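You operate a simulated robot arm through the tools that you are given. There is no shell and no other tool. Be economical: measure what you need, move in short steps, check, and stop when the job is done.

You run a simulated two-armed robot. Do the job below in one go: nothing can be reset, and whatever is moved stays where it is left.

JOB
Put the white box from the top of the green table on the counter top. Then put the bent plate on the top of the green table away on the lower shelf of the steel table. Then take the steel cup and put it on the counter top. Then put one of the white wipes from the counter top on top of the gold flange. Then lift the red box lid open. Do these in the order given. Set down upright: steel cup.

The check looks at the end state, three seconds after you hand in, the way a careful person would. Anything else that was tipped, shoved, dropped, spilled or broken makes it a failure. Lids that push on must go on centred and level and be pressed home; caps that screw on are set level and turned clockwise until they are tight.

ROBOT AND FRAMES
Two 7-joint arms with two-finger parallel grippers on one trunk, on a base that drives. Base frame: it is fixed to the floor where the robot stands at the start and does not move with it; the origin is under the middle of the robot, x ahead of it, y to its left, z up. Readings come in mm, degrees, newtons and seconds.
The left shoulder is at the start at [50, 161, 1198], the right one opposite. With the tool pointing down near the work surface each hand reaches from about 100 to 680 mm from the robot's upright axis, wherever it stands, measured 20 degrees to its own side. Places, roughly: bent plate (8x5x4 cm) [600, -400, 900]; counter top [500, -2700, 800]; gold flange (8x8x9 cm) [300, -2900, 900]; lower shelf of the steel table [-3600, -3900, 400]; red box lid [600, -2000, 1400]; steel cup (8x7x8 cm) [400, -500, 900]; white box [500, -250, 1000]; white wipe (6x6x3 cm) [400, -2500, 900]; white wipe (7x6x2 cm) [500, -2800, 800]. Payload 3.43 kg a hand.
The tool frame of a hand sits at the grasp point between the pads (the TCP): z along the fingers, y along the line on which they close. The tips reach 30 mm beyond it. The gripper opens to 94 mm. The fingers are 28 mm wide and 10 mm thick; the gripper's body (50 by 96 mm) begins 55 mm behind the TCP.
Orientation is told as [roll, pitch, yaw] about the base's x, y, z axes, in that order, counted from this pose: with the fingers straight down and closing along the base's y, the tool's x points along the base's -x, its y along +y and its z along -z.

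CONTROLS
- The arms move only by the tool apply_moves. It takes "left_moves", "right_moves" or both (then of equal length, played together; a hand with none holds still); each is a list of rows, each a list of 3 entries, a list of its own where there are three numbers: the shift along the tool's x, y, z in mm, then the turn, a rotation vector about the tool's x, y, z in degrees, then the finger opening in mm, from 0 to 94. In form: [[[tx, ty, tz], [rx, ry, rz], grip], ...]. A call has 1 to 10 rows; each row shifts and turns the commanded pose from where the row before left it, along the tool's axes as they then stand. A row lasts 0.2 s, in which the tool goes at most 50 mm and 8.6 degrees; a call with a longer step from one row to the next is refused whole, and so is a gripper value outside its range. A pose out of reach is approached as far as the arm can. The call stops where the force on the tool passes 40 N (or 10 N more than at its start, if that is more) or the arm is blocked; 0.2 s more then pass. The fingers move at their own pace (about 45 mm/s each) and stop on an object; they squeeze with about 20 N. The grip force told is the motor's: it shows also when the fingers shut on nothing. Time passes only in rows, and 0.2 s behind the last, so rows that do not move let the fingers close. It gives the time, the measured TCP pose, the force on the tool (base axes), the opening and the grip force at its end, in the units of the frame above (readings bear some noise), with the torque about the TCP (base axes, N m) and any sound that the robot's microphone picked up.
- Cameras (640 x 400 px; columns grow to the right, rows downward): "scene" is now at [122.3, -41.3, 1340.3]; the picture's right is [-0.44, -0.90, 0.00], its down [-0.35, 0.17, -0.92] and it looks along [0.83, -0.41, -0.39] (base axes); focal length 260 px, centre (320, 200). "left" rides on the left gripper at [76, -14, -103] in its tool frame; the picture's right is [0.18, 0.98, 0.00], its down [-0.75, 0.14, -0.64] and it looks along [-0.63, 0.12, 0.77] (tool axes); focal length 243 px, centre (320, 200). "right" rides on the right gripper at [76, 14, -103] in its tool frame; the picture's right is [-0.18, 0.98, 0.00], its down [-0.75, -0.14, -0.64] and it looks along [-0.63, -0.12, 0.77] (tool axes); focal length 243 px, centre (320, 200). There is no depth. A picture from a camera that has moved, and an enlarged one, comes with that camera's place and axes in the base frame and with its lens.
- camera(camera): a new picture of that camera. The clock stands still meanwhile.
- lift_body(by): slides the trunk up (or, below 0, down) by that many mm; the arms and the scene camera ride with it, the base frame stays. It gives what a move gives, with no picture.
- drive_base(legs): drives the robot by 1 to 6 legs, each [ahead, left, turn to the left] in mm, mm and degrees, along the robot's own axes; the way and the turn of a leg run together, so that a leg with both is an arc; at most 1500 mm and 180 degrees a leg. The arms and the cameras ride along, it lands a little off, and it stops where it bumps. It gives what a move gives.
- turn_head(pan, tilt): turns the head with the scene camera to pan (to the left, within 80 degrees either way) and tilt (down, from -29 to 69), counted from straight ahead of the robot. It gives what a move gives.
- zoom(camera, box): a new picture of the part [left, top, right, bottom] of that camera's present view, enlarged. The clock stands still meanwhile.
- finish_job(): hands the job in; it is judged then, once.

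Work in short steps. Places have to be worked out from the pictures, the camera data and where the tool is seen: move nearer, look again, correct. Check each grasp and each placing, and mend what went wrong. You have 165 turns and 122 pictures in all, those below and enlarged ones among them. Open the grippers and draw the arms clear of the work before you hand the job in, unless the task says otherwise; then end with one line.

The tools are called after "Request:" as a command line: name --argument value ..., lists and objects as JSON in quotes. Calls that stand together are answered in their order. apply_moves: Moves the arms, as the interface text tells. Its arguments: {"type":"object","properties":{"left_moves":{"type":"array"},"right_moves":{"type":"array"}},"required":[]} The other tools are called the same way: lift_body (by) slides the trunk up or down; drive_base (legs) drives the base; turn_head (pan, tilt) turns the head that bears the scene camera; camera (camera) takes a picture; zoom (camera, box) takes an enlarged picture of a part of a camera's view; finish_job () hands the job in.

At the start:

```text
clock: 0.0
left_position: [402.3, -77.2, 1105.9]
left_ee_rot: [0.1, 0.0, 0.1]
left_ft_force: [0.3, -1.0, 0.2]
left_moment: [-0.01, -0.01, 0.0]
left_gripper_width: 93.8
left_grasp_force: 0.0
right_position: [313.0, -354.2, 1167.1]
right_ee_rot: [0.0, 0.0, 0.1]
right_ft_force: [-0.1, -0.5, 0.4]
right_moment: [0.02, 0.0, -0.01]
right_gripper_width: 93.9
right_grasp_force: 0.1
trunk travel left (down, up): [-225.0, 42.0]
robot x, y, heading: [-2.3, 0.5, 0.3]
head pan, tilt: [-26.4, 22.9]
```

scene: 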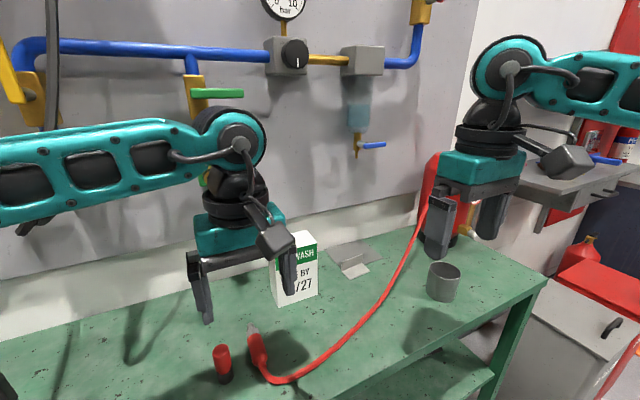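
right: 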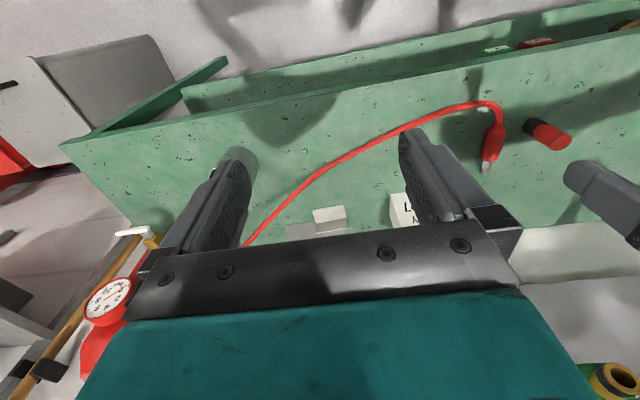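
left: 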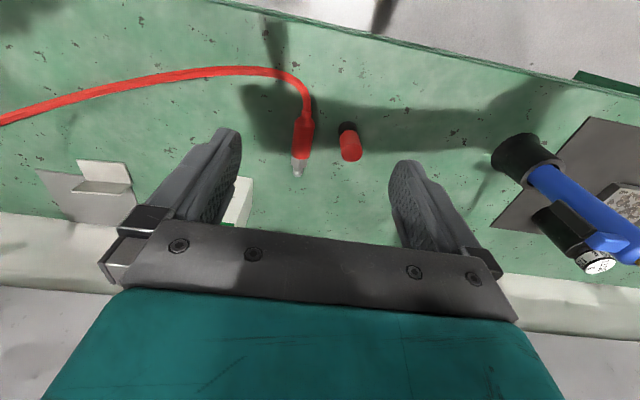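

I start with a closer look at the objects on the green table.

Request:
zoom --camera "scene" --box '[180, 200, 500, 400]'

Request:
zoom --camera "right" --box '[160, 100, 480, 300]'

```text
2.00 times, centred on (340, 300) of scene
camera zoom: at [122.3, -41.3, 1340.3], right [-0.44, -0.9, 0.0], down [-0.35, 0.17, -0.92], along [0.83, -0.41, -0.39], focal length 521 px, centre (280, 0)
```

zoom: 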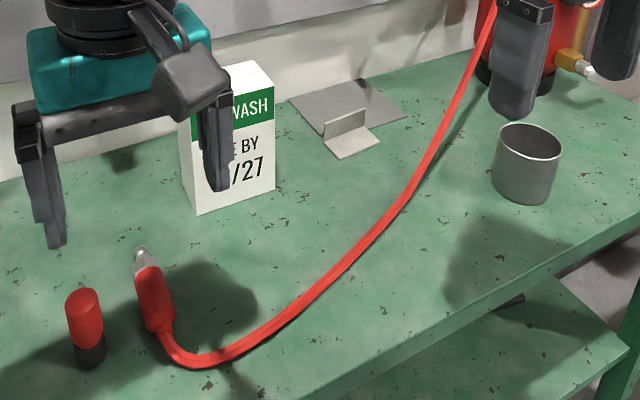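

```text
2.00 times, centred on (320, 200) of right
camera zoom: at [236.3, -339.9, 1271.8], right [0.18, 0.98, 0.0], down [0.75, -0.14, 0.64], along [0.63, -0.12, -0.77], focal length 485 px, centre (320, 200)
```

zoom: 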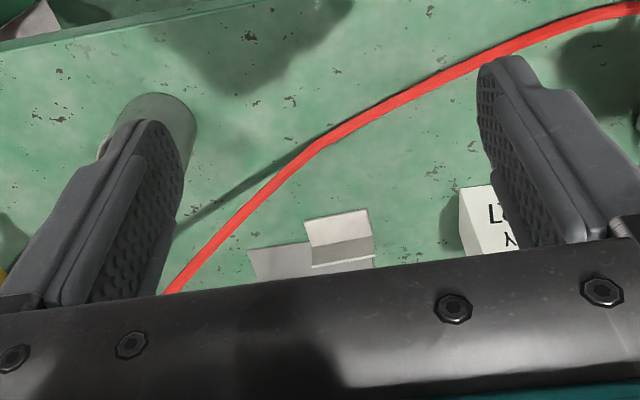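

I triangulate the cup at about [415,-500], the table top at z≈885 and the box front face near x≈566. I raise the left hand out of the view and look again.

Request:
apply_moves --left_moves '[[[20, 0, -40], [0, 0, 0], 94], [[20, 0, -40], [0, 0, 0], 94], [[40, 20, 0], [0, 0, 0], 94], [[40, 30, 0], [0, 0, 0], 94]]' --right_moves '[[[0, 0, 0], [0, 0, 0], 94], [[20, -30, 0], [0, 0, 0], 94], [[20, -40, 0], [0, 0, 0], 94], [[10, -40, 0], [0, 0, 0], 94]]'

Request:
turn_head --pan -26 --tilt 36

Request:
camera --camera "scene"

Request:
camera --camera "left"

Request:
camera --camera "right"

```text
clock: 1.0
left_position: [280.4, -28.9, 1184.6]
left_ee_rot: [0.1, -0.1, 0.2]
left_ft_force: [0.1, 0.9, -0.1]
left_moment: [0.05, -0.02, 0.02]
left_gripper_width: 93.9
left_grasp_force: 0.2
right_position: [262.9, -466.0, 1168.1]
right_ee_rot: [-0.1, -0.1, 0.1]
right_ft_force: [0.1, 0.0, -0.8]
right_moment: [0.02, -0.01, 0.0]
right_gripper_width: 93.9
right_grasp_force: 0.0
trunk travel left (down, up): [-225.0, 42.0]
robot x, y, heading: [3.6, 1.6, 0.1]
head pan, tilt: [-26.4, 22.9]
```

```text
clock: 1.8
left_position: [282.7, -28.5, 1184.1]
left_ee_rot: [0.0, 0.0, 0.1]
left_ft_force: [1.0, -0.6, -0.7]
left_moment: [0.0, -0.02, -0.02]
left_gripper_width: 94.0
left_grasp_force: 0.0
right_position: [263.9, -464.3, 1168.6]
right_ee_rot: [0.0, 0.1, 0.1]
right_ft_force: [0.2, -0.1, -0.2]
right_moment: [-0.01, 0.03, 0.03]
right_gripper_width: 94.0
right_grasp_force: 0.1
trunk travel left (down, up): [-225.0, 42.0]
robot x, y, heading: [1.3, -0.5, 0.1]
head pan, tilt: [-26.0, 36.0]
```

```text
116 pictures are left
camera scene: at [117.8, -38.5, 1319.7], right [-0.44, -0.9, 0.0], down [-0.53, 0.26, -0.81], along [0.73, -0.35, -0.59], focal length 260 px, centre (320, 200)
```

scene: 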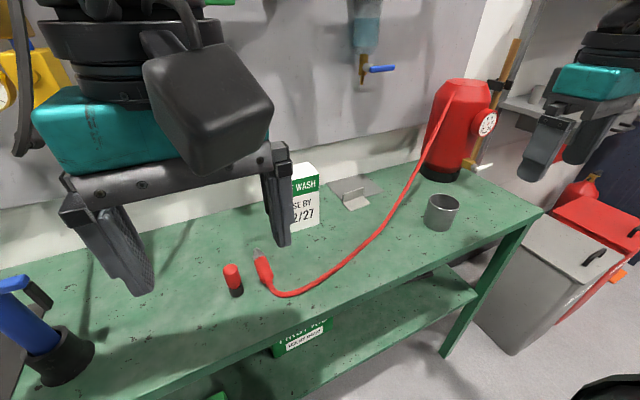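

```text
115 pictures are left
camera left: at [205.9, -41.1, 1288.3], right [-0.19, 0.98, 0.0], down [0.75, 0.14, 0.64], along [0.63, 0.12, -0.77], focal length 243 px, centre (320, 200)
```

left: 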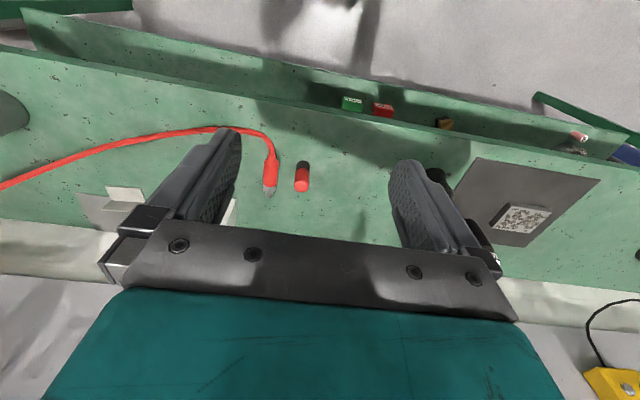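

```text
114 pictures are left
camera right: at [186.8, -450.4, 1272.6], right [0.18, 0.98, 0.0], down [0.75, -0.14, 0.64], along [0.63, -0.12, -0.77], focal length 243 px, centre (320, 200)
```

right: 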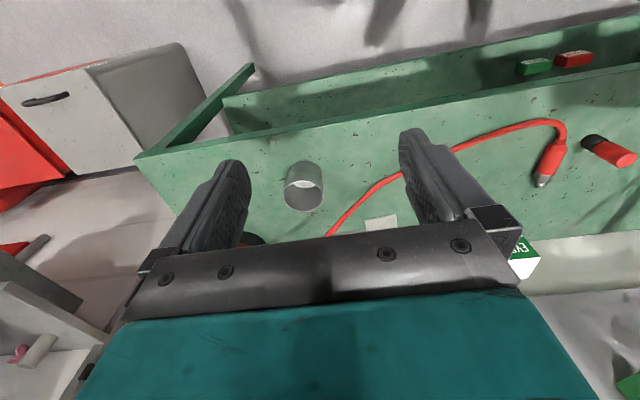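

The view is better now. I zoom in on both views to pin the coordinates.

Request:
zoom --camera "scene" --box '[260, 130, 500, 280]'

Request:
zoom --camera "right" --box '[240, 100, 560, 300]'

```text
2.67 times, centred on (380, 205) of scene
camera zoom: at [117.8, -38.5, 1319.7], right [-0.44, -0.9, 0.0], down [-0.53, 0.26, -0.81], along [0.73, -0.35, -0.59], focal length 694 px, centre (160, 187)
```

zoom: 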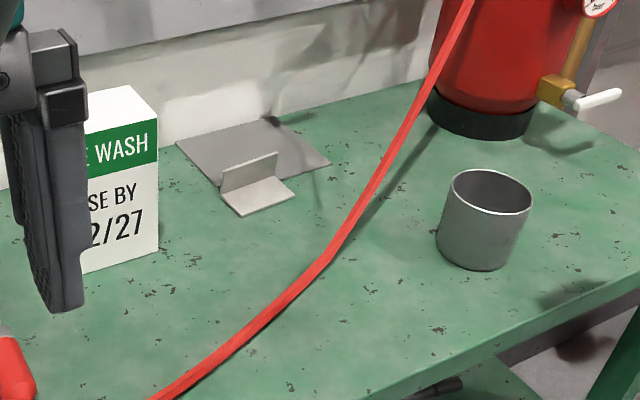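

```text
2.00 times, centred on (400, 200) of right
camera zoom: at [186.8, -450.4, 1272.6], right [0.18, 0.98, 0.0], down [0.75, -0.14, 0.64], along [0.63, -0.12, -0.77], focal length 485 px, centre (160, 200)
```

zoom: 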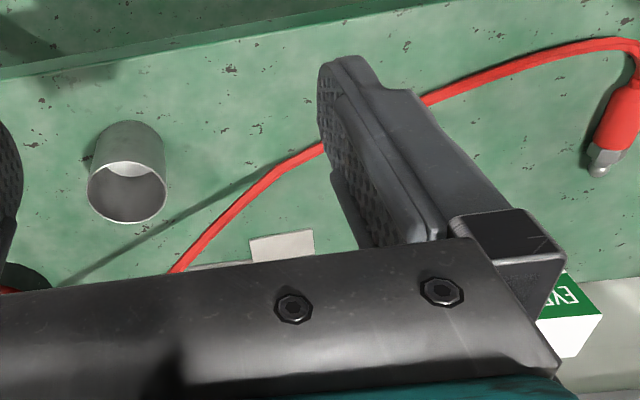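

Cup rim is at about [445,-529,940], table top z≈860. The white box is roughly x 588–648, y −262…−164, top 1016, and the plate flange is at x≈647, y −366…−440. I turn the right hand to close along x and move the left hand aside.

Request:
apply_moves --right_moves '[[[0, 0, 0], [0, 0, -8.5], 94], [[0, 0, 0], [0, 0, -8.5], 94], [[0, 0, 0], [0, 0, -8.5], 94], [[0, 0, 0], [0, 0, -8.5], 94], [[0, 0, 0], [0, 0, -8.5], 94], [[0, 0, 0], [0, 0, -8.5], 94], [[0, 0, 0], [0, 0, -8.5], 94], [[0, 0, 0], [0, 0, -8.5], 94], [[0, 0, 0], [0, 0, -8.5], 94], [[0, 0, 0], [0, 0, -8.5], 94]]' --left_moves '[[[0, 30, 0], [0, 0, 0], 94], [[0, 30, 0], [0, 0, 0], 94], [[0, 30, 0], [0, 0, 0], 94], [[0, 30, 0], [0, 0, 0], 94], [[0, 30, 0], [0, 0, 0], 94], [[0, 30, 0], [0, 0, 0], 94], [[0, 0, 0], [0, 0, 0], 94], [[0, 0, 0], [0, 0, 0], 94], [[0, 0, 0], [0, 0, 0], 94], [[0, 0, 0], [0, 0, 0], 94]]'

Request:
camera --camera "scene"

```text
clock: 4.0
left_position: [281.5, 153.0, 1184.7]
left_ee_rot: [-0.1, 0.0, 0.1]
left_ft_force: [-0.2, 0.3, 0.5]
left_moment: [-0.01, -0.02, 0.02]
left_gripper_width: 94.0
left_grasp_force: 0.1
right_position: [216.4, -222.4, 1192.8]
right_ee_rot: [-0.3, 0.8, 79.1]
right_ft_force: [-0.2, 0.6, 0.6]
right_moment: [0.02, 0.01, 0.02]
right_gripper_width: 94.0
right_grasp_force: 0.0
right hand out of reach, approached as far as the arm can: row 2, 3, 4, 5, 6, 7, 8, 9, 10
trunk travel left (down, up): [-225.0, 42.0]
robot x, y, heading: [3.5, 3.5, -0.0]
head pan, tilt: [-26.0, 36.0]
```

```text
111 pictures are left
camera scene: at [118.0, -37.9, 1319.6], right [-0.44, -0.9, 0.0], down [-0.53, 0.26, -0.81], along [0.73, -0.35, -0.59], focal length 260 px, centre (320, 200)
```

scene: 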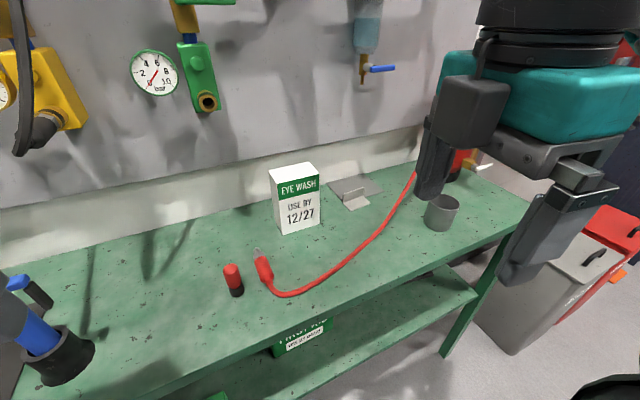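

Yaw +85 was at a limit there. I move toward the box in steps to see whether it frees up further ahead.

Request:
apply_moves --right_moves '[[[-28, -33, 0], [0, 0, 0], 94], [[-28, -33, 0], [0, 0, 0], 94], [[-28, -33, 0], [0, 0, 0], 94], [[-28, -33, 0], [0, 0, 0], 94], [[-28, -33, 0], [0, 0, 0], 94], [[0, 0, 0], [0, 0, 0], 94]]'

Request:
zoom --camera "scene" --box '[240, 130, 400, 230]'

```text
clock: 5.3
left_position: [281.5, 153.4, 1184.2]
left_ee_rot: [0.1, 0.0, 0.2]
left_ft_force: [-0.8, 1.2, 0.6]
left_moment: [0.01, -0.02, 0.03]
left_gripper_width: 94.2
left_grasp_force: 0.1
right_position: [326.3, -96.0, 1194.6]
right_ee_rot: [-0.3, 0.6, 79.1]
right_ft_force: [0.0, 0.3, 0.0]
right_moment: [-0.04, 0.0, -0.02]
right_gripper_width: 94.0
right_grasp_force: 0.1
right hand out of reach, approached as far as the arm can: row 1, 2, 3, 4, 5
trunk travel left (down, up): [-225.0, 42.0]
robot x, y, heading: [1.3, 3.1, -0.1]
head pan, tilt: [-26.0, 36.0]
```

```text
4.00 times, centred on (320, 180) of scene
camera zoom: at [118.1, -38.2, 1319.6], right [-0.44, -0.9, 0.0], down [-0.53, 0.26, -0.81], along [0.73, -0.35, -0.59], focal length 1041 px, centre (320, 280)
```

zoom: 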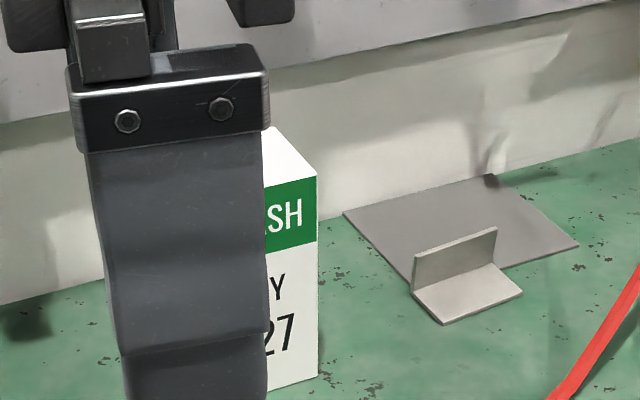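

The right wrist's limit is +79°, so −90° it is. I retreat and turn back the other way.

Request:
apply_moves --right_moves '[[[40, -20, 0], [0, 0, 8.5], 94], [[40, -20, 0], [0, 0, 8.5], 94], [[40, -20, 0], [0, 0, 8.5], 94], [[30, -30, 0], [0, 0, 8.5], 94], [[20, -40, 0], [0, 0, 8.5], 94], [[0, -30, 0], [0, 0, 8.5], 94], [[0, 0, 0], [0, 0, 8.5], 94], [[0, 0, 0], [0, 0, 8.5], 94], [[0, 0, 0], [0, 0, 8.5], 94], [[0, 0, 0], [0, 0, 8.5], 94]]'

Request:
apply_moves --right_moves '[[[0, 0, 0], [0, 0, 8.4], 94], [[0, 0, 0], [0, 0, 8.4], 94], [[0, 0, 0], [0, 0, 8.4], 94], [[0, 0, 0], [0, 0, 8.4], 94], [[0, 0, 0], [0, 0, 8.4], 94], [[0, 0, 0], [0, 0, 8.4], 94], [[0, 0, 0], [0, 0, 8.4], 94], [[0, 0, 0], [0, 0, 8.4], 94], [[0, 0, 0], [0, 0, 8.4], 94], [[0, 0, 0], [0, 0, 8.4], 94]]'

Request:
camera --camera "right"

Request:
zoom --camera "scene" --box '[240, 150, 400, 250]'

```text
clock: 7.5
left_position: [281.8, 152.6, 1184.4]
left_ee_rot: [0.0, 0.0, 0.0]
left_ft_force: [0.8, -0.2, 0.2]
left_moment: [0.01, 0.0, -0.02]
left_gripper_width: 93.8
left_grasp_force: 0.0
right_position: [382.2, -336.0, 1198.6]
right_ee_rot: [-0.6, -0.2, -6.0]
right_ft_force: [-0.9, -0.2, -0.8]
right_moment: [0.05, 0.01, -0.01]
right_gripper_width: 94.0
right_grasp_force: 0.0
trunk travel left (down, up): [-225.0, 42.0]
robot x, y, heading: [-0.5, -2.5, 0.3]
head pan, tilt: [-26.0, 36.0]
```

```text
clock: 9.8
left_position: [281.9, 152.8, 1184.2]
left_ee_rot: [-0.1, 0.0, 0.1]
left_ft_force: [0.5, 0.4, 0.3]
left_moment: [-0.01, -0.01, 0.0]
left_gripper_width: 94.0
left_grasp_force: 0.1
right_position: [381.0, -337.0, 1198.1]
right_ee_rot: [0.1, -0.7, -90.0]
right_ft_force: [-0.1, 0.9, -1.8]
right_moment: [0.01, 0.0, -0.01]
right_gripper_width: 94.0
right_grasp_force: 0.0
trunk travel left (down, up): [-225.0, 42.0]
robot x, y, heading: [-2.0, 2.7, -0.1]
head pan, tilt: [-26.0, 36.0]
```

```text
109 pictures are left
camera right: at [395.6, -258.8, 1300.6], right [0.98, -0.18, 0.0], down [-0.14, -0.75, 0.65], along [-0.12, -0.64, -0.76], focal length 243 px, centre (320, 200)
```

right: 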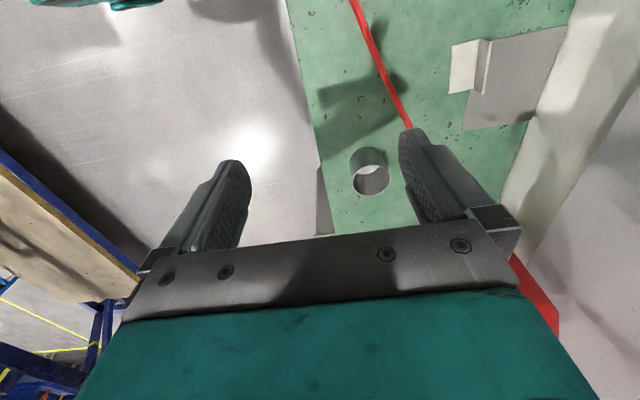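

```text
4.00 times, centred on (320, 200) of scene
camera zoom: at [117.9, -38.4, 1319.6], right [-0.44, -0.9, 0.0], down [-0.53, 0.26, -0.81], along [0.73, -0.35, -0.59], focal length 1041 px, centre (320, 200)
```

zoom: 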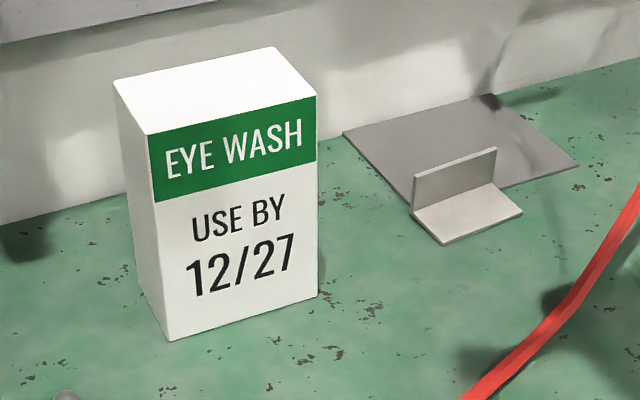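

Box corners: x 590–657, y −263…−160, top z 1014, so centre is [624,−212]. I move the right hand above it with fingers closing along x.

Request:
apply_moves --right_moves '[[[15.6, 30.4, 13.7], [0, 0, 0], 94], [[15.6, 30.4, 13.7], [0, 0, 0], 94], [[15.6, 30.4, 13.7], [0, 0, 0], 94], [[15.6, 30.4, 13.7], [0, 0, 0], 94], [[15.6, 30.4, 13.7], [0, 0, 0], 94], [[15.6, 30.4, 13.7], [0, 0, 0], 94], [[15.6, 30.4, 13.7], [0, 0, 0], 94], [[15.6, 30.4, 13.7], [0, 0, 0], 94], [[0, 0, 0], [0, 0, 0], 94]]'

Request:
camera --camera "scene"

Request:
camera --camera "right"

```text
clock: 11.8
left_position: [282.9, 151.6, 1183.6]
left_ee_rot: [0.0, 0.0, 0.1]
left_ft_force: [0.2, -0.2, -0.6]
left_moment: [0.0, -0.01, -0.02]
left_gripper_width: 94.0
left_grasp_force: 0.0
right_position: [558.3, -245.8, 1088.4]
right_ee_rot: [0.1, -0.6, -89.9]
right_ft_force: [0.3, 0.0, 0.5]
right_moment: [0.02, -0.01, -0.03]
right_gripper_width: 94.1
right_grasp_force: 0.1
right hand out of reach, approached as far as the arm can: row 6, 7, 8
trunk travel left (down, up): [-225.0, 42.0]
robot x, y, heading: [4.5, -0.3, -0.2]
head pan, tilt: [-26.0, 36.0]
```

```text
107 pictures are left
camera scene: at [117.8, -38.4, 1319.7], right [-0.44, -0.9, 0.0], down [-0.53, 0.26, -0.81], along [0.73, -0.35, -0.59], focal length 260 px, centre (320, 200)
```

scene: 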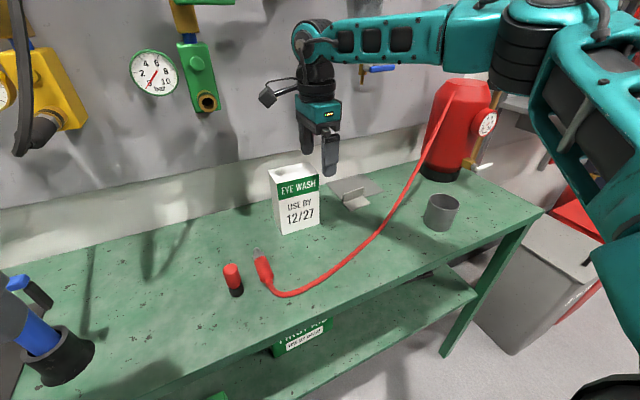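

```text
106 pictures are left
camera right: at [571.9, -169.3, 1191.7], right [0.98, -0.18, 0.01], down [-0.14, -0.75, 0.65], along [-0.11, -0.64, -0.76], focal length 243 px, centre (320, 200)
```

right: 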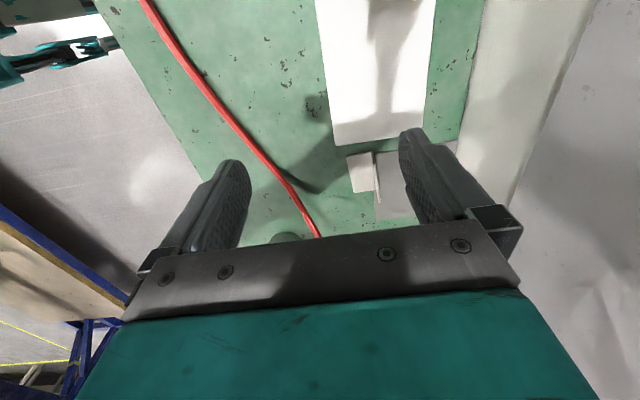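

The right hand is at its reach limit, so the robot must come nearer. I look down to check the gap between base and table.

Request:
turn_head --pan 0 --tilt 69

Request:
camera --camera "scene"

```text
clock: 12.7
left_position: [281.6, 153.7, 1185.1]
left_ee_rot: [0.0, 0.0, 0.2]
left_ft_force: [-0.2, 0.1, -0.5]
left_moment: [0.02, 0.05, 0.0]
left_gripper_width: 93.9
left_grasp_force: 0.0
right_position: [559.1, -246.7, 1089.8]
right_ee_rot: [0.2, -0.7, -89.8]
right_ft_force: [-0.1, 0.9, 0.3]
right_moment: [0.0, 0.01, 0.02]
right_gripper_width: 94.3
right_grasp_force: 0.0
trunk travel left (down, up): [-225.0, 42.0]
robot x, y, heading: [-3.2, -0.5, 0.1]
head pan, tilt: [0.0, 68.8]
```

```text
105 pictures are left
camera scene: at [95.3, -0.2, 1277.5], right [0.0, -1.0, 0.0], down [-0.93, 0.0, -0.36], along [0.36, 0.0, -0.93], focal length 260 px, centre (320, 200)
```

scene: 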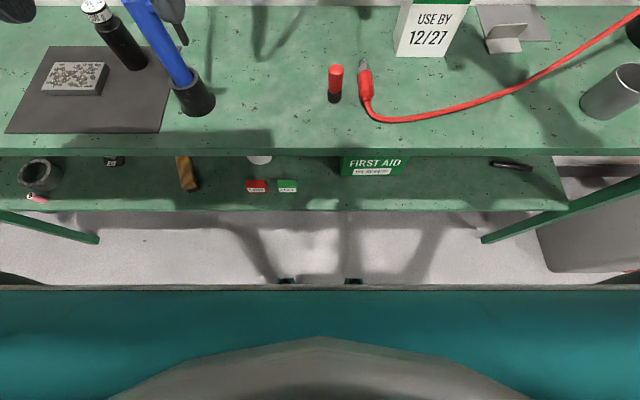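

There is about 200 mm free between base and table edge. I draw the hand back a little and drive 110 mm ahead.

Request:
apply_moves --right_moves '[[[0, -40, 0], [0, 0, 0], 94], [[0, -40, 0], [0, 0, 0], 94]]'

Request:
drive_base --legs '[[110, 0, 0]]'

Request:
turn_head --pan -26 --tilt 36

```text
clock: 13.3
left_position: [280.4, 152.3, 1183.5]
left_ee_rot: [0.1, 0.0, 0.1]
left_ft_force: [-0.1, -0.8, -0.3]
left_moment: [0.04, 0.04, -0.01]
left_gripper_width: 93.7
left_grasp_force: 0.2
right_position: [475.2, -245.0, 1090.5]
right_ee_rot: [0.2, -0.6, -89.9]
right_ft_force: [1.0, 0.7, 0.8]
right_moment: [-0.01, 0.0, 0.0]
right_gripper_width: 94.1
right_grasp_force: 0.0
trunk travel left (down, up): [-225.0, 42.0]
robot x, y, heading: [-1.5, 0.6, 0.3]
head pan, tilt: [0.0, 68.8]
```

```text
clock: 14.5
left_position: [329.4, 152.9, 1183.4]
left_ee_rot: [0.1, 0.1, 0.1]
left_ft_force: [0.6, -0.6, 0.2]
left_moment: [0.0, 0.02, 0.01]
left_gripper_width: 94.0
left_grasp_force: 0.0
right_position: [525.0, -246.0, 1089.9]
right_ee_rot: [0.0, -0.7, -89.9]
right_ft_force: [-0.4, 0.0, -0.3]
right_moment: [-0.04, -0.03, 0.02]
right_gripper_width: 93.9
right_grasp_force: 0.0
trunk travel left (down, up): [-225.0, 42.0]
robot x, y, heading: [49.7, 3.8, 0.0]
head pan, tilt: [0.0, 68.8]
stopped in leg 1: the robot was blocked; the commanded pose is now the measured one
```

```text
clock: 15.5
left_position: [329.5, 153.1, 1183.6]
left_ee_rot: [-0.1, 0.1, 0.1]
left_ft_force: [-0.4, 0.1, 0.1]
left_moment: [0.03, 0.01, 0.0]
left_gripper_width: 93.9
left_grasp_force: 0.1
right_position: [524.6, -246.3, 1090.7]
right_ee_rot: [0.1, -0.7, -89.9]
right_ft_force: [-0.3, 0.1, 0.2]
right_moment: [0.0, 0.01, -0.02]
right_gripper_width: 93.9
right_grasp_force: 0.1
trunk travel left (down, up): [-225.0, 42.0]
robot x, y, heading: [46.4, -1.3, -0.2]
head pan, tilt: [-26.0, 36.0]
```

Blocked after 50 mm, so that's as near as it gets. Now I move over the box: +100 in x and +34 in y.

Request:
apply_moves --right_moves '[[[8.5, 25, 5], [0, 0, 0], 94], [[8.5, 25, 5], [0, 0, 0], 94], [[8.5, 25, 5], [0, 0, 0], 94], [[8.5, 25, 5], [0, 0, 0], 94], [[0, 0, 0], [0, 0, 0], 94]]'

Request:
zoom --camera "scene" --box '[200, 100, 520, 300]'

Request:
camera --camera "right"

```text
clock: 16.7
left_position: [329.6, 152.2, 1183.4]
left_ee_rot: [0.0, 0.2, 0.0]
left_ft_force: [-0.5, 0.3, 0.0]
left_moment: [0.0, -0.01, 0.01]
left_gripper_width: 93.7
left_grasp_force: 0.0
right_position: [594.6, -228.4, 1073.6]
right_ee_rot: [0.0, -0.6, -90.0]
right_ft_force: [-0.5, 0.1, 0.8]
right_moment: [-0.01, 0.02, -0.02]
right_gripper_width: 94.0
right_grasp_force: 0.2
right hand out of reach, approached as far as the arm can: row 3, 4
trunk travel left (down, up): [-225.0, 42.0]
robot x, y, heading: [45.6, 5.8, 0.1]
head pan, tilt: [-26.0, 36.0]
```

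```text
2.00 times, centred on (360, 200) of scene
camera zoom: at [165.9, -38.3, 1319.7], right [-0.44, -0.9, 0.0], down [-0.53, 0.26, -0.81], along [0.73, -0.35, -0.59], focal length 521 px, centre (240, 200)
```

zoom: 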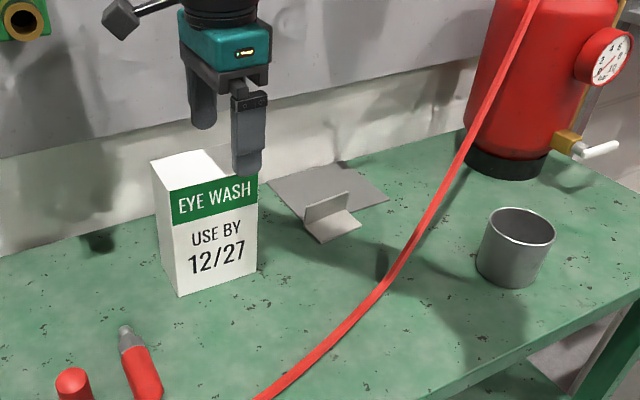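

```text
103 pictures are left
camera right: at [608.8, -151.3, 1177.1], right [0.98, -0.18, 0.0], down [-0.14, -0.75, 0.65], along [-0.12, -0.64, -0.76], focal length 243 px, centre (320, 200)
```

right: 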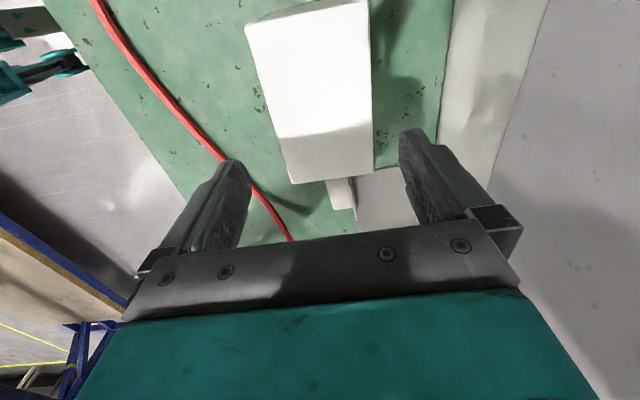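

With yaw −90 the reach stops at x≈595. I turn back to yaw 0 first, then reach out and try turning there, since the arm may take another configuration.

Request:
apply_moves --right_moves '[[[0, 0, -5], [0, 0, -8.6], 94], [[0, 0, -5], [0, 0, -8.6], 94], [[0, 0, -5], [0, 0, -8.6], 94], [[0, 0, -5], [0, 0, -8.6], 94], [[0, 0, -5], [0, 0, -8.6], 94], [[0, 0, -5], [0, 0, -8.6], 94], [[0, 0, -5], [0, 0, -8.6], 94], [[0, 0, 0], [0, 0, -8.6], 94], [[0, 0, 0], [0, 0, -8.6], 94], [[0, 0, 0], [0, 0, -8.6], 94]]'

Request:
apply_moves --right_moves '[[[-15, 8, 0], [0, 0, -3.4], 94], [[-15, 8, 0], [0, 0, 0], 94], [[0, 0, 0], [0, 0, -8.6], 94], [[0, 0, 0], [0, 0, -8.6], 94], [[0, 0, 0], [0, 0, -8.6], 94], [[0, 0, 0], [0, 0, -8.6], 94], [[0, 0, 0], [0, 0, -8.6], 94], [[0, 0, 0], [0, 0, -8.6], 94], [[0, 0, 0], [0, 0, -8.6], 94]]'

```text
clock: 18.9
left_position: [329.5, 152.2, 1184.9]
left_ee_rot: [0.0, 0.0, 0.1]
left_ft_force: [-0.1, 0.3, -0.4]
left_moment: [0.01, 0.04, 0.0]
left_gripper_width: 94.0
left_grasp_force: 0.1
right_position: [594.3, -229.6, 1109.3]
right_ee_rot: [-0.7, -0.1, -3.7]
right_ft_force: [-0.2, -0.9, 0.3]
right_moment: [-0.03, 0.0, 0.0]
right_gripper_width: 93.9
right_grasp_force: 0.0
trunk travel left (down, up): [-225.0, 42.0]
robot x, y, heading: [49.4, -0.2, -0.1]
head pan, tilt: [-26.0, 36.0]
```

```text
clock: 20.9
left_position: [329.4, 153.8, 1183.9]
left_ee_rot: [0.1, 0.2, 0.2]
left_ft_force: [-0.3, 0.1, 0.1]
left_moment: [0.02, 0.0, 0.01]
left_gripper_width: 93.9
left_grasp_force: 0.1
right_position: [460.8, -142.2, 1100.8]
right_ee_rot: [-0.7, 0.7, 59.4]
right_ft_force: [-0.2, 0.0, -1.2]
right_moment: [-0.01, -0.02, -0.03]
right_gripper_width: 93.9
right_grasp_force: 0.0
right hand out of reach, approached as far as the arm can: row 1, 2, 6, 7, 8, 9
trunk travel left (down, up): [-225.0, 42.0]
robot x, y, heading: [47.1, 1.7, 0.1]
head pan, tilt: [-26.0, 36.0]
```

So it's the height that limits reach: even yaw 0 stops there. Raising the trunk should help, so I lift it 42 mm and turn back to −90.

Request:
lift_body --by 41

Request:
apply_moves --right_moves '[[[0, 0, 0], [0, 0, 8.6], 94], [[0, 0, 0], [0, 0, 8.6], 94], [[0, 0, 0], [0, 0, 8.6], 94], [[0, 0, 0], [0, 0, 8.6], 94], [[0, 0, 0], [0, 0, 8.6], 94], [[0, 0, 0], [0, 0, 8.6], 94], [[0, 0, 0], [0, 0, 8.6], 94], [[0, 0, 0], [0, 0, 8.6], 94], [[0, 0, 0], [0, 0, 8.6], 94], [[0, 0, 0], [0, 0, 8.6], 94]]'

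Request:
apply_moves --right_moves '[[[0, 0, 0], [0, 0, 7.95], 94], [[0, 0, 0], [0, 0, 7.95], 94], [[0, 0, 0], [0, 0, 7.95], 94], [[0, 0, 0], [0, 0, 7.95], 94], [[0, 0, 0], [0, 0, 7.95], 94], [[0, 0, 0], [0, 0, 7.95], 94], [[0, 0, 0], [0, 0, 7.95], 94], [[0, 0, 0], [0, 0, 7.95], 94]]'

```text
clock: 21.7
left_position: [331.0, 151.8, 1223.1]
left_ee_rot: [0.0, 0.0, 0.0]
left_ft_force: [0.2, 0.6, 0.2]
left_moment: [-0.02, 0.01, -0.01]
left_gripper_width: 93.8
left_grasp_force: 0.1
right_position: [461.7, -142.3, 1141.0]
right_ee_rot: [-0.7, 0.6, 59.3]
right_ft_force: [0.2, 0.4, 0.4]
right_moment: [0.02, -0.01, 0.02]
right_gripper_width: 94.1
right_grasp_force: 0.0
trunk travel left (down, up): [-266.0, 1.0]
robot x, y, heading: [48.6, -0.5, 0.1]
head pan, tilt: [-26.0, 36.0]
```

```text
clock: 23.9
left_position: [329.7, 152.8, 1225.2]
left_ee_rot: [-0.1, 0.1, 0.2]
left_ft_force: [0.1, -0.8, 0.1]
left_moment: [0.01, 0.03, 0.01]
left_gripper_width: 94.2
left_grasp_force: 0.0
right_position: [460.5, -141.4, 1141.7]
right_ee_rot: [-0.6, -0.7, -26.9]
right_ft_force: [1.0, 0.2, 1.1]
right_moment: [0.02, -0.01, -0.02]
right_gripper_width: 94.2
right_grasp_force: 0.1
trunk travel left (down, up): [-266.0, 1.0]
robot x, y, heading: [49.6, -1.1, 0.0]
head pan, tilt: [-26.0, 36.0]
```

```text
clock: 25.7
left_position: [329.1, 152.5, 1224.8]
left_ee_rot: [0.0, 0.2, 0.1]
left_ft_force: [0.1, -0.2, 0.1]
left_moment: [0.01, 0.01, -0.03]
left_gripper_width: 93.9
left_grasp_force: 0.1
right_position: [460.5, -140.9, 1142.3]
right_ee_rot: [0.3, -0.8, -90.5]
right_ft_force: [0.2, -0.4, -0.1]
right_moment: [-0.01, -0.01, 0.03]
right_gripper_width: 94.1
right_grasp_force: 0.1
trunk travel left (down, up): [-266.0, 1.0]
robot x, y, heading: [50.8, 2.0, 0.2]
head pan, tilt: [-26.0, 36.0]
```

Now I move over the box at a lower height (z≈1058).

Request:
apply_moves --right_moves '[[[-14, 23, 17], [0, 0, 0], 94], [[-14, 35, 17], [0, 0, 0], 94], [[-14, 35, 17], [0, 0, 0], 94], [[-14, 35, 17], [0, 0, 0], 94], [[-14, 35, 17], [0, 0, 0], 94], [[0, 0, 0], [0, 0, 0], 94]]'

Request:
camera --camera "right"

Request:
zoom --camera "scene" --box '[200, 100, 440, 250]'

```text
clock: 27.1
left_position: [329.3, 152.4, 1224.7]
left_ee_rot: [0.0, 0.0, 0.1]
left_ft_force: [0.2, -0.2, -0.6]
left_moment: [-0.01, 0.0, -0.01]
left_gripper_width: 93.9
left_grasp_force: 0.1
right_position: [590.6, -237.0, 1068.4]
right_ee_rot: [0.5, -0.8, -90.3]
right_ft_force: [0.2, 0.5, 0.0]
right_moment: [0.01, 0.01, 0.01]
right_gripper_width: 94.2
right_grasp_force: 0.0
right hand out of reach, approached as far as the arm can: row 4, 5
trunk travel left (down, up): [-266.0, 1.0]
robot x, y, heading: [46.2, 0.3, -0.1]
head pan, tilt: [-26.0, 36.0]
```

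```text
102 pictures are left
camera right: at [604.4, -159.2, 1170.9], right [0.98, -0.19, 0.01], down [-0.15, -0.74, 0.65], along [-0.12, -0.64, -0.76], focal length 243 px, centre (320, 200)
```

right: 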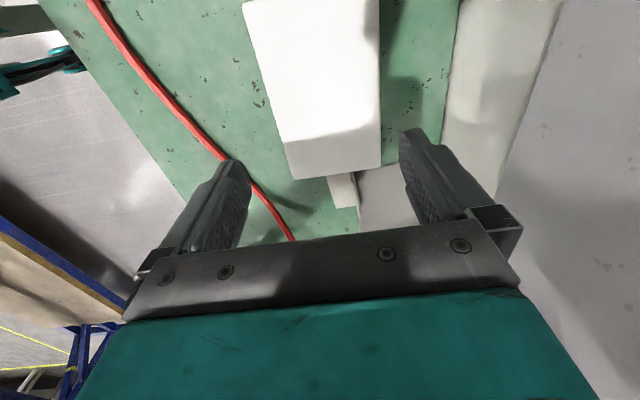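

```text
2.67 times, centred on (320, 175) of scene
camera zoom: at [165.9, -38.3, 1360.7], right [-0.44, -0.9, 0.0], down [-0.53, 0.26, -0.81], along [0.73, -0.35, -0.59], focal length 694 px, centre (320, 267)
```

zoom: 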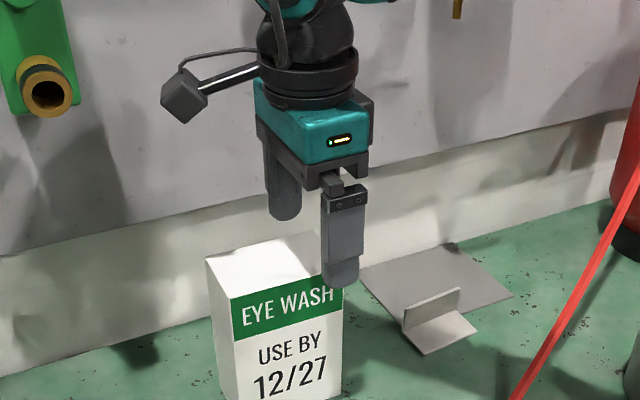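

The limit still sits at x≈590 regardless of height. I look at the arm's shape to understand what limits it.

Request:
turn_head --pan -55 --tilt 10

Request:
camera --camera "scene"

```text
clock: 28.1
left_position: [329.9, 152.2, 1225.1]
left_ee_rot: [0.0, 0.0, 0.0]
left_ft_force: [0.2, -0.3, -0.5]
left_moment: [0.03, -0.02, 0.02]
left_gripper_width: 94.0
left_grasp_force: 0.1
right_position: [591.0, -236.5, 1068.7]
right_ee_rot: [0.4, -0.6, -90.3]
right_ft_force: [0.1, 0.0, 0.7]
right_moment: [0.01, -0.01, -0.03]
right_gripper_width: 93.9
right_grasp_force: 0.1
trunk travel left (down, up): [-266.0, 1.0]
robot x, y, heading: [49.6, 1.4, 0.1]
head pan, tilt: [-55.0, 10.0]
```

```text
100 pictures are left
camera scene: at [140.9, -76.3, 1402.2], right [-0.82, -0.57, 0.0], down [-0.1, 0.14, -0.98], along [0.57, -0.81, -0.17], focal length 260 px, centre (320, 200)
```

scene: 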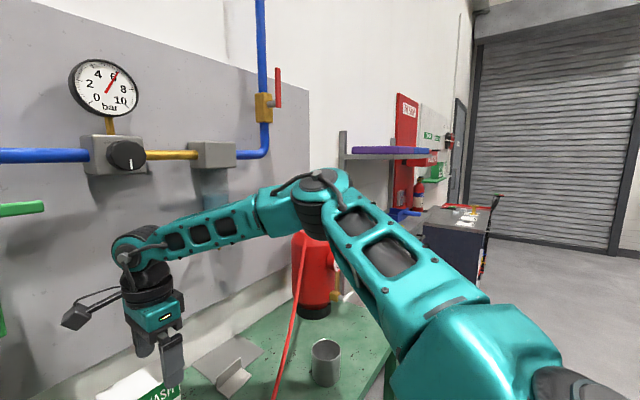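

The elbow is well bent, so the limit is probably posture-dependent. I'll go down beside the box, test the reach at lower height, and if it works slide in from the side.

Request:
apply_moves --right_moves '[[[-40, 0, 0], [0, 0, 0], 94], [[-42, 0, 0], [0, 0, 0], 94], [[0, 0, 32], [0, 0, 0], 94], [[0, 0, 32], [0, 0, 0], 94], [[0, 0, 31], [0, 0, 0], 94], [[0, 17, 0], [0, 0, 0], 94], [[0, 17, 0], [0, 0, 0], 94], [[0, 0, 0], [0, 0, 0], 94]]'

Request:
turn_head --pan -26 --tilt 36

Request:
camera --camera "scene"

```text
clock: 29.9
left_position: [331.1, 152.8, 1225.2]
left_ee_rot: [0.0, 0.1, 0.1]
left_ft_force: [-0.2, 0.5, 0.3]
left_moment: [-0.01, -0.01, -0.03]
left_gripper_width: 93.8
left_grasp_force: 0.1
right_position: [594.8, -327.2, 993.1]
right_ee_rot: [0.4, -0.8, -90.4]
right_ft_force: [0.8, 0.0, -1.2]
right_moment: [-0.01, -0.03, 0.0]
right_gripper_width: 93.9
right_grasp_force: 0.0
right hand out of reach, approached as far as the arm can: row 5, 6, 7
trunk travel left (down, up): [-266.0, 1.0]
robot x, y, heading: [48.7, -1.5, 0.0]
head pan, tilt: [-55.0, 10.0]
```

```text
clock: 30.8
left_position: [329.1, 152.0, 1224.5]
left_ee_rot: [-0.1, 0.1, 0.1]
left_ft_force: [-0.3, 0.2, 0.5]
left_moment: [0.02, 0.0, 0.0]
left_gripper_width: 93.9
left_grasp_force: 0.0
right_position: [595.1, -327.7, 993.7]
right_ee_rot: [0.4, -0.8, -90.4]
right_ft_force: [-0.6, 0.8, -0.5]
right_moment: [0.02, 0.02, 0.0]
right_gripper_width: 93.8
right_grasp_force: 0.0
trunk travel left (down, up): [-266.0, 1.0]
robot x, y, heading: [46.9, -2.8, -0.1]
head pan, tilt: [-26.0, 36.0]
```

```text
99 pictures are left
camera scene: at [166.0, -38.6, 1360.7], right [-0.44, -0.9, 0.0], down [-0.53, 0.26, -0.81], along [0.73, -0.36, -0.59], focal length 260 px, centre (320, 200)
```

scene: 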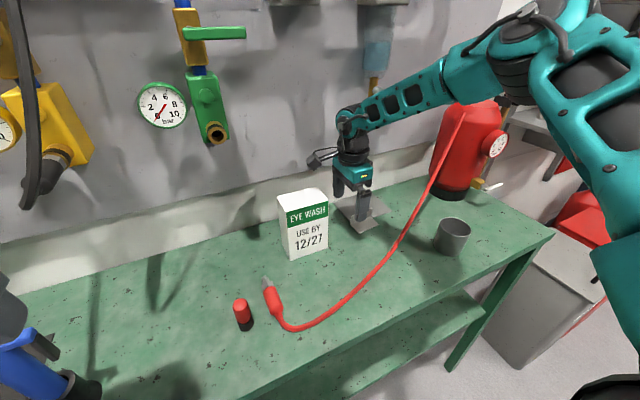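

Across all tries the limit is x-ahead ≈548 mm, almost regardless of y. Turning the robot left about 15° makes the box fall inside that, so I raise and retract the hand, back off a touch, and turn.

Request:
apply_moves --right_moves '[[[0, 0, -45], [0, 0, 0], 94], [[0, 0, -45], [0, 0, 0], 94], [[0, -35, 0], [0, 0, 0], 94], [[0, -35, 0], [0, 0, 0], 94]]'

Request:
drive_base --legs '[[-15, 0, 0], [0, 0, 15]]'

```text
clock: 31.8
left_position: [328.7, 152.3, 1224.1]
left_ee_rot: [0.0, 0.0, 0.1]
left_ft_force: [0.3, 0.4, 1.0]
left_moment: [-0.02, -0.02, -0.01]
left_gripper_width: 93.9
left_grasp_force: 0.0
right_position: [522.5, -327.6, 1084.9]
right_ee_rot: [0.3, -0.8, -90.3]
right_ft_force: [0.0, 0.6, -0.3]
right_moment: [-0.05, 0.0, 0.01]
right_gripper_width: 93.8
right_grasp_force: 0.1
trunk travel left (down, up): [-266.0, 1.0]
robot x, y, heading: [49.1, -2.7, 0.1]
head pan, tilt: [-26.0, 36.0]
```

```text
clock: 33.5
left_position: [264.5, 219.8, 1223.8]
left_ee_rot: [0.0, 0.1, 15.2]
left_ft_force: [0.1, -0.2, 0.2]
left_moment: [-0.02, 0.01, 0.01]
left_gripper_width: 94.1
left_grasp_force: 0.1
right_position: [577.5, -190.7, 1083.2]
right_ee_rot: [0.4, -0.7, -75.2]
right_ft_force: [-0.2, -1.0, -0.3]
right_moment: [-0.03, 0.03, 0.02]
right_gripper_width: 93.9
right_grasp_force: 0.1
trunk travel left (down, up): [-266.0, 1.0]
robot x, y, heading: [37.4, 0.3, 15.1]
head pan, tilt: [-26.0, 36.0]
```

Now I straighten the hand to about −92° and go over the box centre.

Request:
apply_moves --right_moves '[[[0, 0, 0], [0, 0, 8.3], 94], [[0, 0, 0], [0, 0, 8.3], 94], [[-10, 23, 0], [0, 0, 0], 94], [[-10, 23, 0], [0, 0, 0], 94], [[0, 0, 20], [0, 0, 0], 94], [[0, 0, 0], [0, 0, 0], 94]]'

Request:
camera --camera "right"

Request:
turn_head --pan -38 --tilt 34

Request:
zoom --camera "scene" --box '[160, 100, 480, 300]'

```text
clock: 34.9
left_position: [263.3, 222.4, 1224.3]
left_ee_rot: [0.0, 0.1, 15.2]
left_ft_force: [0.1, -0.2, -0.2]
left_moment: [-0.03, -0.03, 0.0]
left_gripper_width: 94.1
left_grasp_force: 0.0
right_position: [622.9, -213.6, 1065.1]
right_ee_rot: [0.6, -0.7, -91.7]
right_ft_force: [-0.6, -0.8, 0.8]
right_moment: [0.0, 0.01, -0.01]
right_gripper_width: 94.0
right_grasp_force: 0.0
trunk travel left (down, up): [-266.0, 1.0]
robot x, y, heading: [34.7, 2.4, 15.4]
head pan, tilt: [-26.0, 36.0]
```

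```text
98 pictures are left
camera right: at [638.3, -136.5, 1167.6], right [0.98, -0.21, 0.01], down [-0.17, -0.74, 0.65], along [-0.13, -0.64, -0.76], focal length 243 px, centre (320, 200)
```

right: 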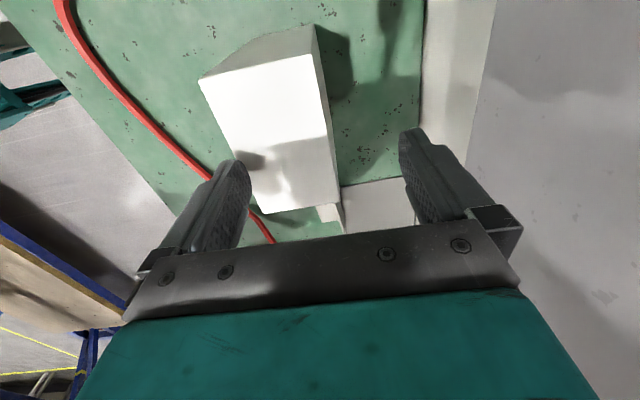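

```text
clock: 35.6
left_position: [265.6, 221.1, 1224.4]
left_ee_rot: [0.0, 0.1, 15.2]
left_ft_force: [-0.3, 0.7, 0.8]
left_moment: [-0.01, 0.0, 0.01]
left_gripper_width: 94.0
left_grasp_force: 0.1
right_position: [622.6, -213.4, 1064.5]
right_ee_rot: [0.5, -0.7, -91.8]
right_ft_force: [-0.2, -0.8, 0.1]
right_moment: [0.01, -0.01, 0.0]
right_gripper_width: 94.1
right_grasp_force: 0.1
trunk travel left (down, up): [-266.0, 1.0]
robot x, y, heading: [34.4, -1.3, 14.9]
head pan, tilt: [-38.0, 34.0]
```

```text
2.00 times, centred on (320, 200) of scene
camera zoom: at [152.9, -23.9, 1363.7], right [-0.39, -0.92, 0.0], down [-0.52, 0.22, -0.83], along [0.76, -0.32, -0.56], focal length 521 px, centre (320, 200)
```

zoom: 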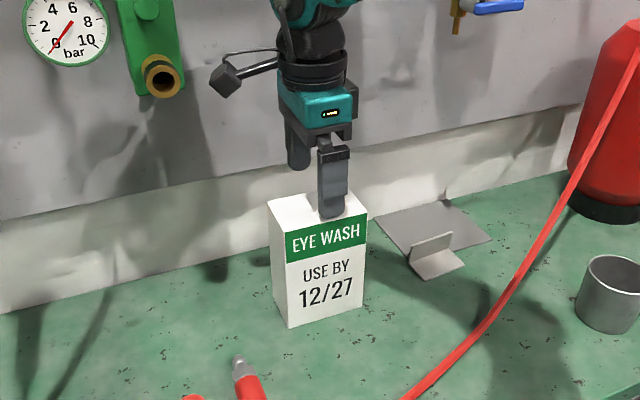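

Combining wrist and scene views corrects my estimate: box top z≈1031, table ≈886, box x 569–630, y −257…−158, centre [599,−208]. I shift by −24 in x and go down partway.

Request:
apply_moves --right_moves '[[[5, -24, 0], [0, 0, -1.5], 94], [[0, 0, 20], [0, 0, 0], 94], [[0, 0, 15], [0, 0, 0], 94], [[0, 0, 0], [0, 0, 0], 94]]'

Request:
camera --camera "right"

Request:
zoom --camera "scene" --box '[240, 130, 400, 230]'

```text
clock: 36.6
left_position: [265.2, 220.2, 1223.9]
left_ee_rot: [0.0, 0.1, 15.3]
left_ft_force: [0.4, 0.2, -0.1]
left_moment: [0.01, -0.04, 0.01]
left_gripper_width: 94.0
left_grasp_force: 0.0
right_position: [599.3, -207.1, 1029.2]
right_ee_rot: [0.5, -0.7, -90.2]
right_ft_force: [-0.5, 0.6, 1.1]
right_moment: [-0.01, 0.02, -0.02]
right_gripper_width: 93.9
right_grasp_force: 0.0
trunk travel left (down, up): [-266.0, 1.0]
robot x, y, heading: [34.3, -1.2, 15.2]
head pan, tilt: [-38.0, 34.0]
```

```text
96 pictures are left
camera right: at [612.6, -130.9, 1131.8], right [0.98, -0.19, 0.01], down [-0.15, -0.74, 0.65], along [-0.11, -0.64, -0.76], focal length 243 px, centre (320, 200)
```

right: 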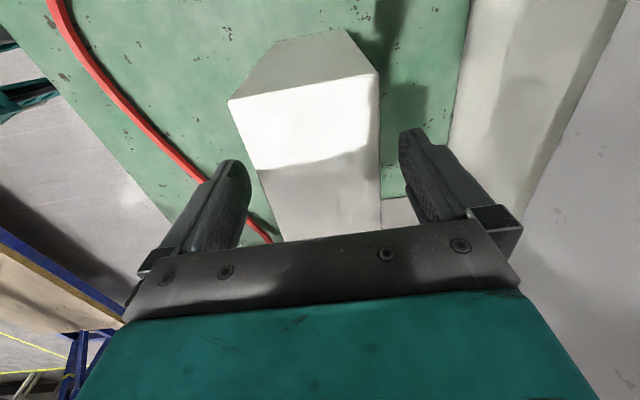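

```text
4.00 times, centred on (320, 180) of scene
camera zoom: at [152.9, -24.0, 1363.7], right [-0.39, -0.92, 0.0], down [-0.52, 0.22, -0.83], along [0.76, -0.32, -0.56], focal length 1041 px, centre (320, 280)
```

zoom: 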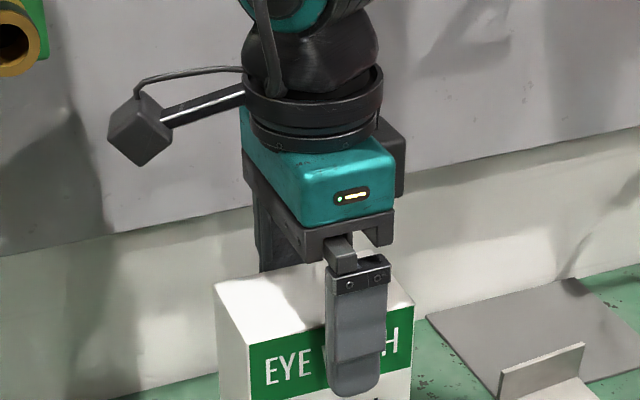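

The fingers straddle the box cleanly. I go down 42 mm and close.

Request:
apply_moves --right_moves '[[[0, 0, 14], [0, 0, 0], 94], [[0, 0, 14], [0, 0, 0], 94], [[0, 0, 12], [0, 0, 0], 94], [[0, 0, 0], [0, 0, 0], 50], [[0, 0, 0], [0, 0, 0], 40], [[0, 0, 0], [0, 0, 0], 40], [[0, 0, 0], [0, 0, 0], 40]]'

Request:
apply_moves --right_moves '[[[0, 0, -15], [0, 0, 0], 40], [[0, 0, -25], [0, 0, 0], 40], [[0, 0, -30], [0, 0, 0], 40], [[0, 0, 0], [0, 0, 0], 40]]'

Request:
camera --camera "scene"

```text
clock: 38.2
left_position: [265.0, 219.2, 1224.3]
left_ee_rot: [-0.1, 0.1, 15.3]
left_ft_force: [0.0, -0.5, -0.7]
left_moment: [-0.03, 0.01, -0.01]
left_gripper_width: 93.8
left_grasp_force: 0.0
right_position: [599.9, -207.7, 989.1]
right_ee_rot: [0.5, -0.6, -90.2]
right_ft_force: [-0.1, -0.4, 1.3]
right_moment: [0.06, 0.14, -0.12]
right_gripper_width: 66.4
right_grasp_force: 20.2
trunk travel left (down, up): [-266.0, 1.0]
robot x, y, heading: [32.7, 0.6, 15.1]
head pan, tilt: [-38.0, 34.0]
```

```text
clock: 39.2
left_position: [264.6, 220.8, 1223.6]
left_ee_rot: [-0.1, 0.0, 15.4]
left_ft_force: [-0.3, -0.2, 0.1]
left_moment: [0.01, -0.03, -0.02]
left_gripper_width: 94.1
left_grasp_force: 0.1
right_position: [600.4, -208.9, 1059.4]
right_ee_rot: [0.3, -0.7, -90.2]
right_ft_force: [-0.1, 0.0, -5.8]
right_moment: [-0.01, -0.02, -0.03]
right_gripper_width: 66.3
right_grasp_force: 20.6
trunk travel left (down, up): [-266.0, 1.0]
robot x, y, heading: [33.9, 0.9, 15.1]
head pan, tilt: [-38.0, 34.0]
```

```text
94 pictures are left
camera scene: at [153.7, -24.3, 1363.6], right [-0.39, -0.92, 0.0], down [-0.52, 0.22, -0.83], along [0.76, -0.32, -0.56], focal length 260 px, centre (320, 200)
```

scene: 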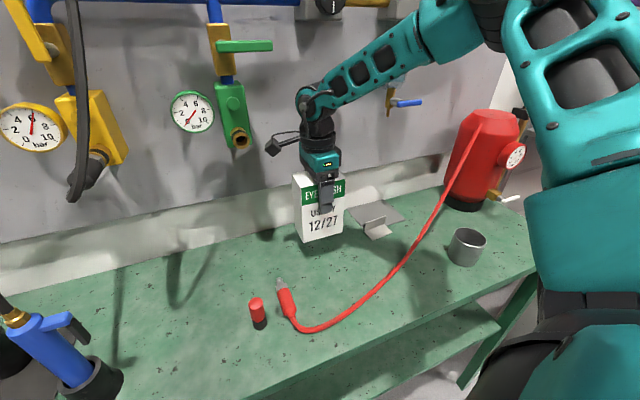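

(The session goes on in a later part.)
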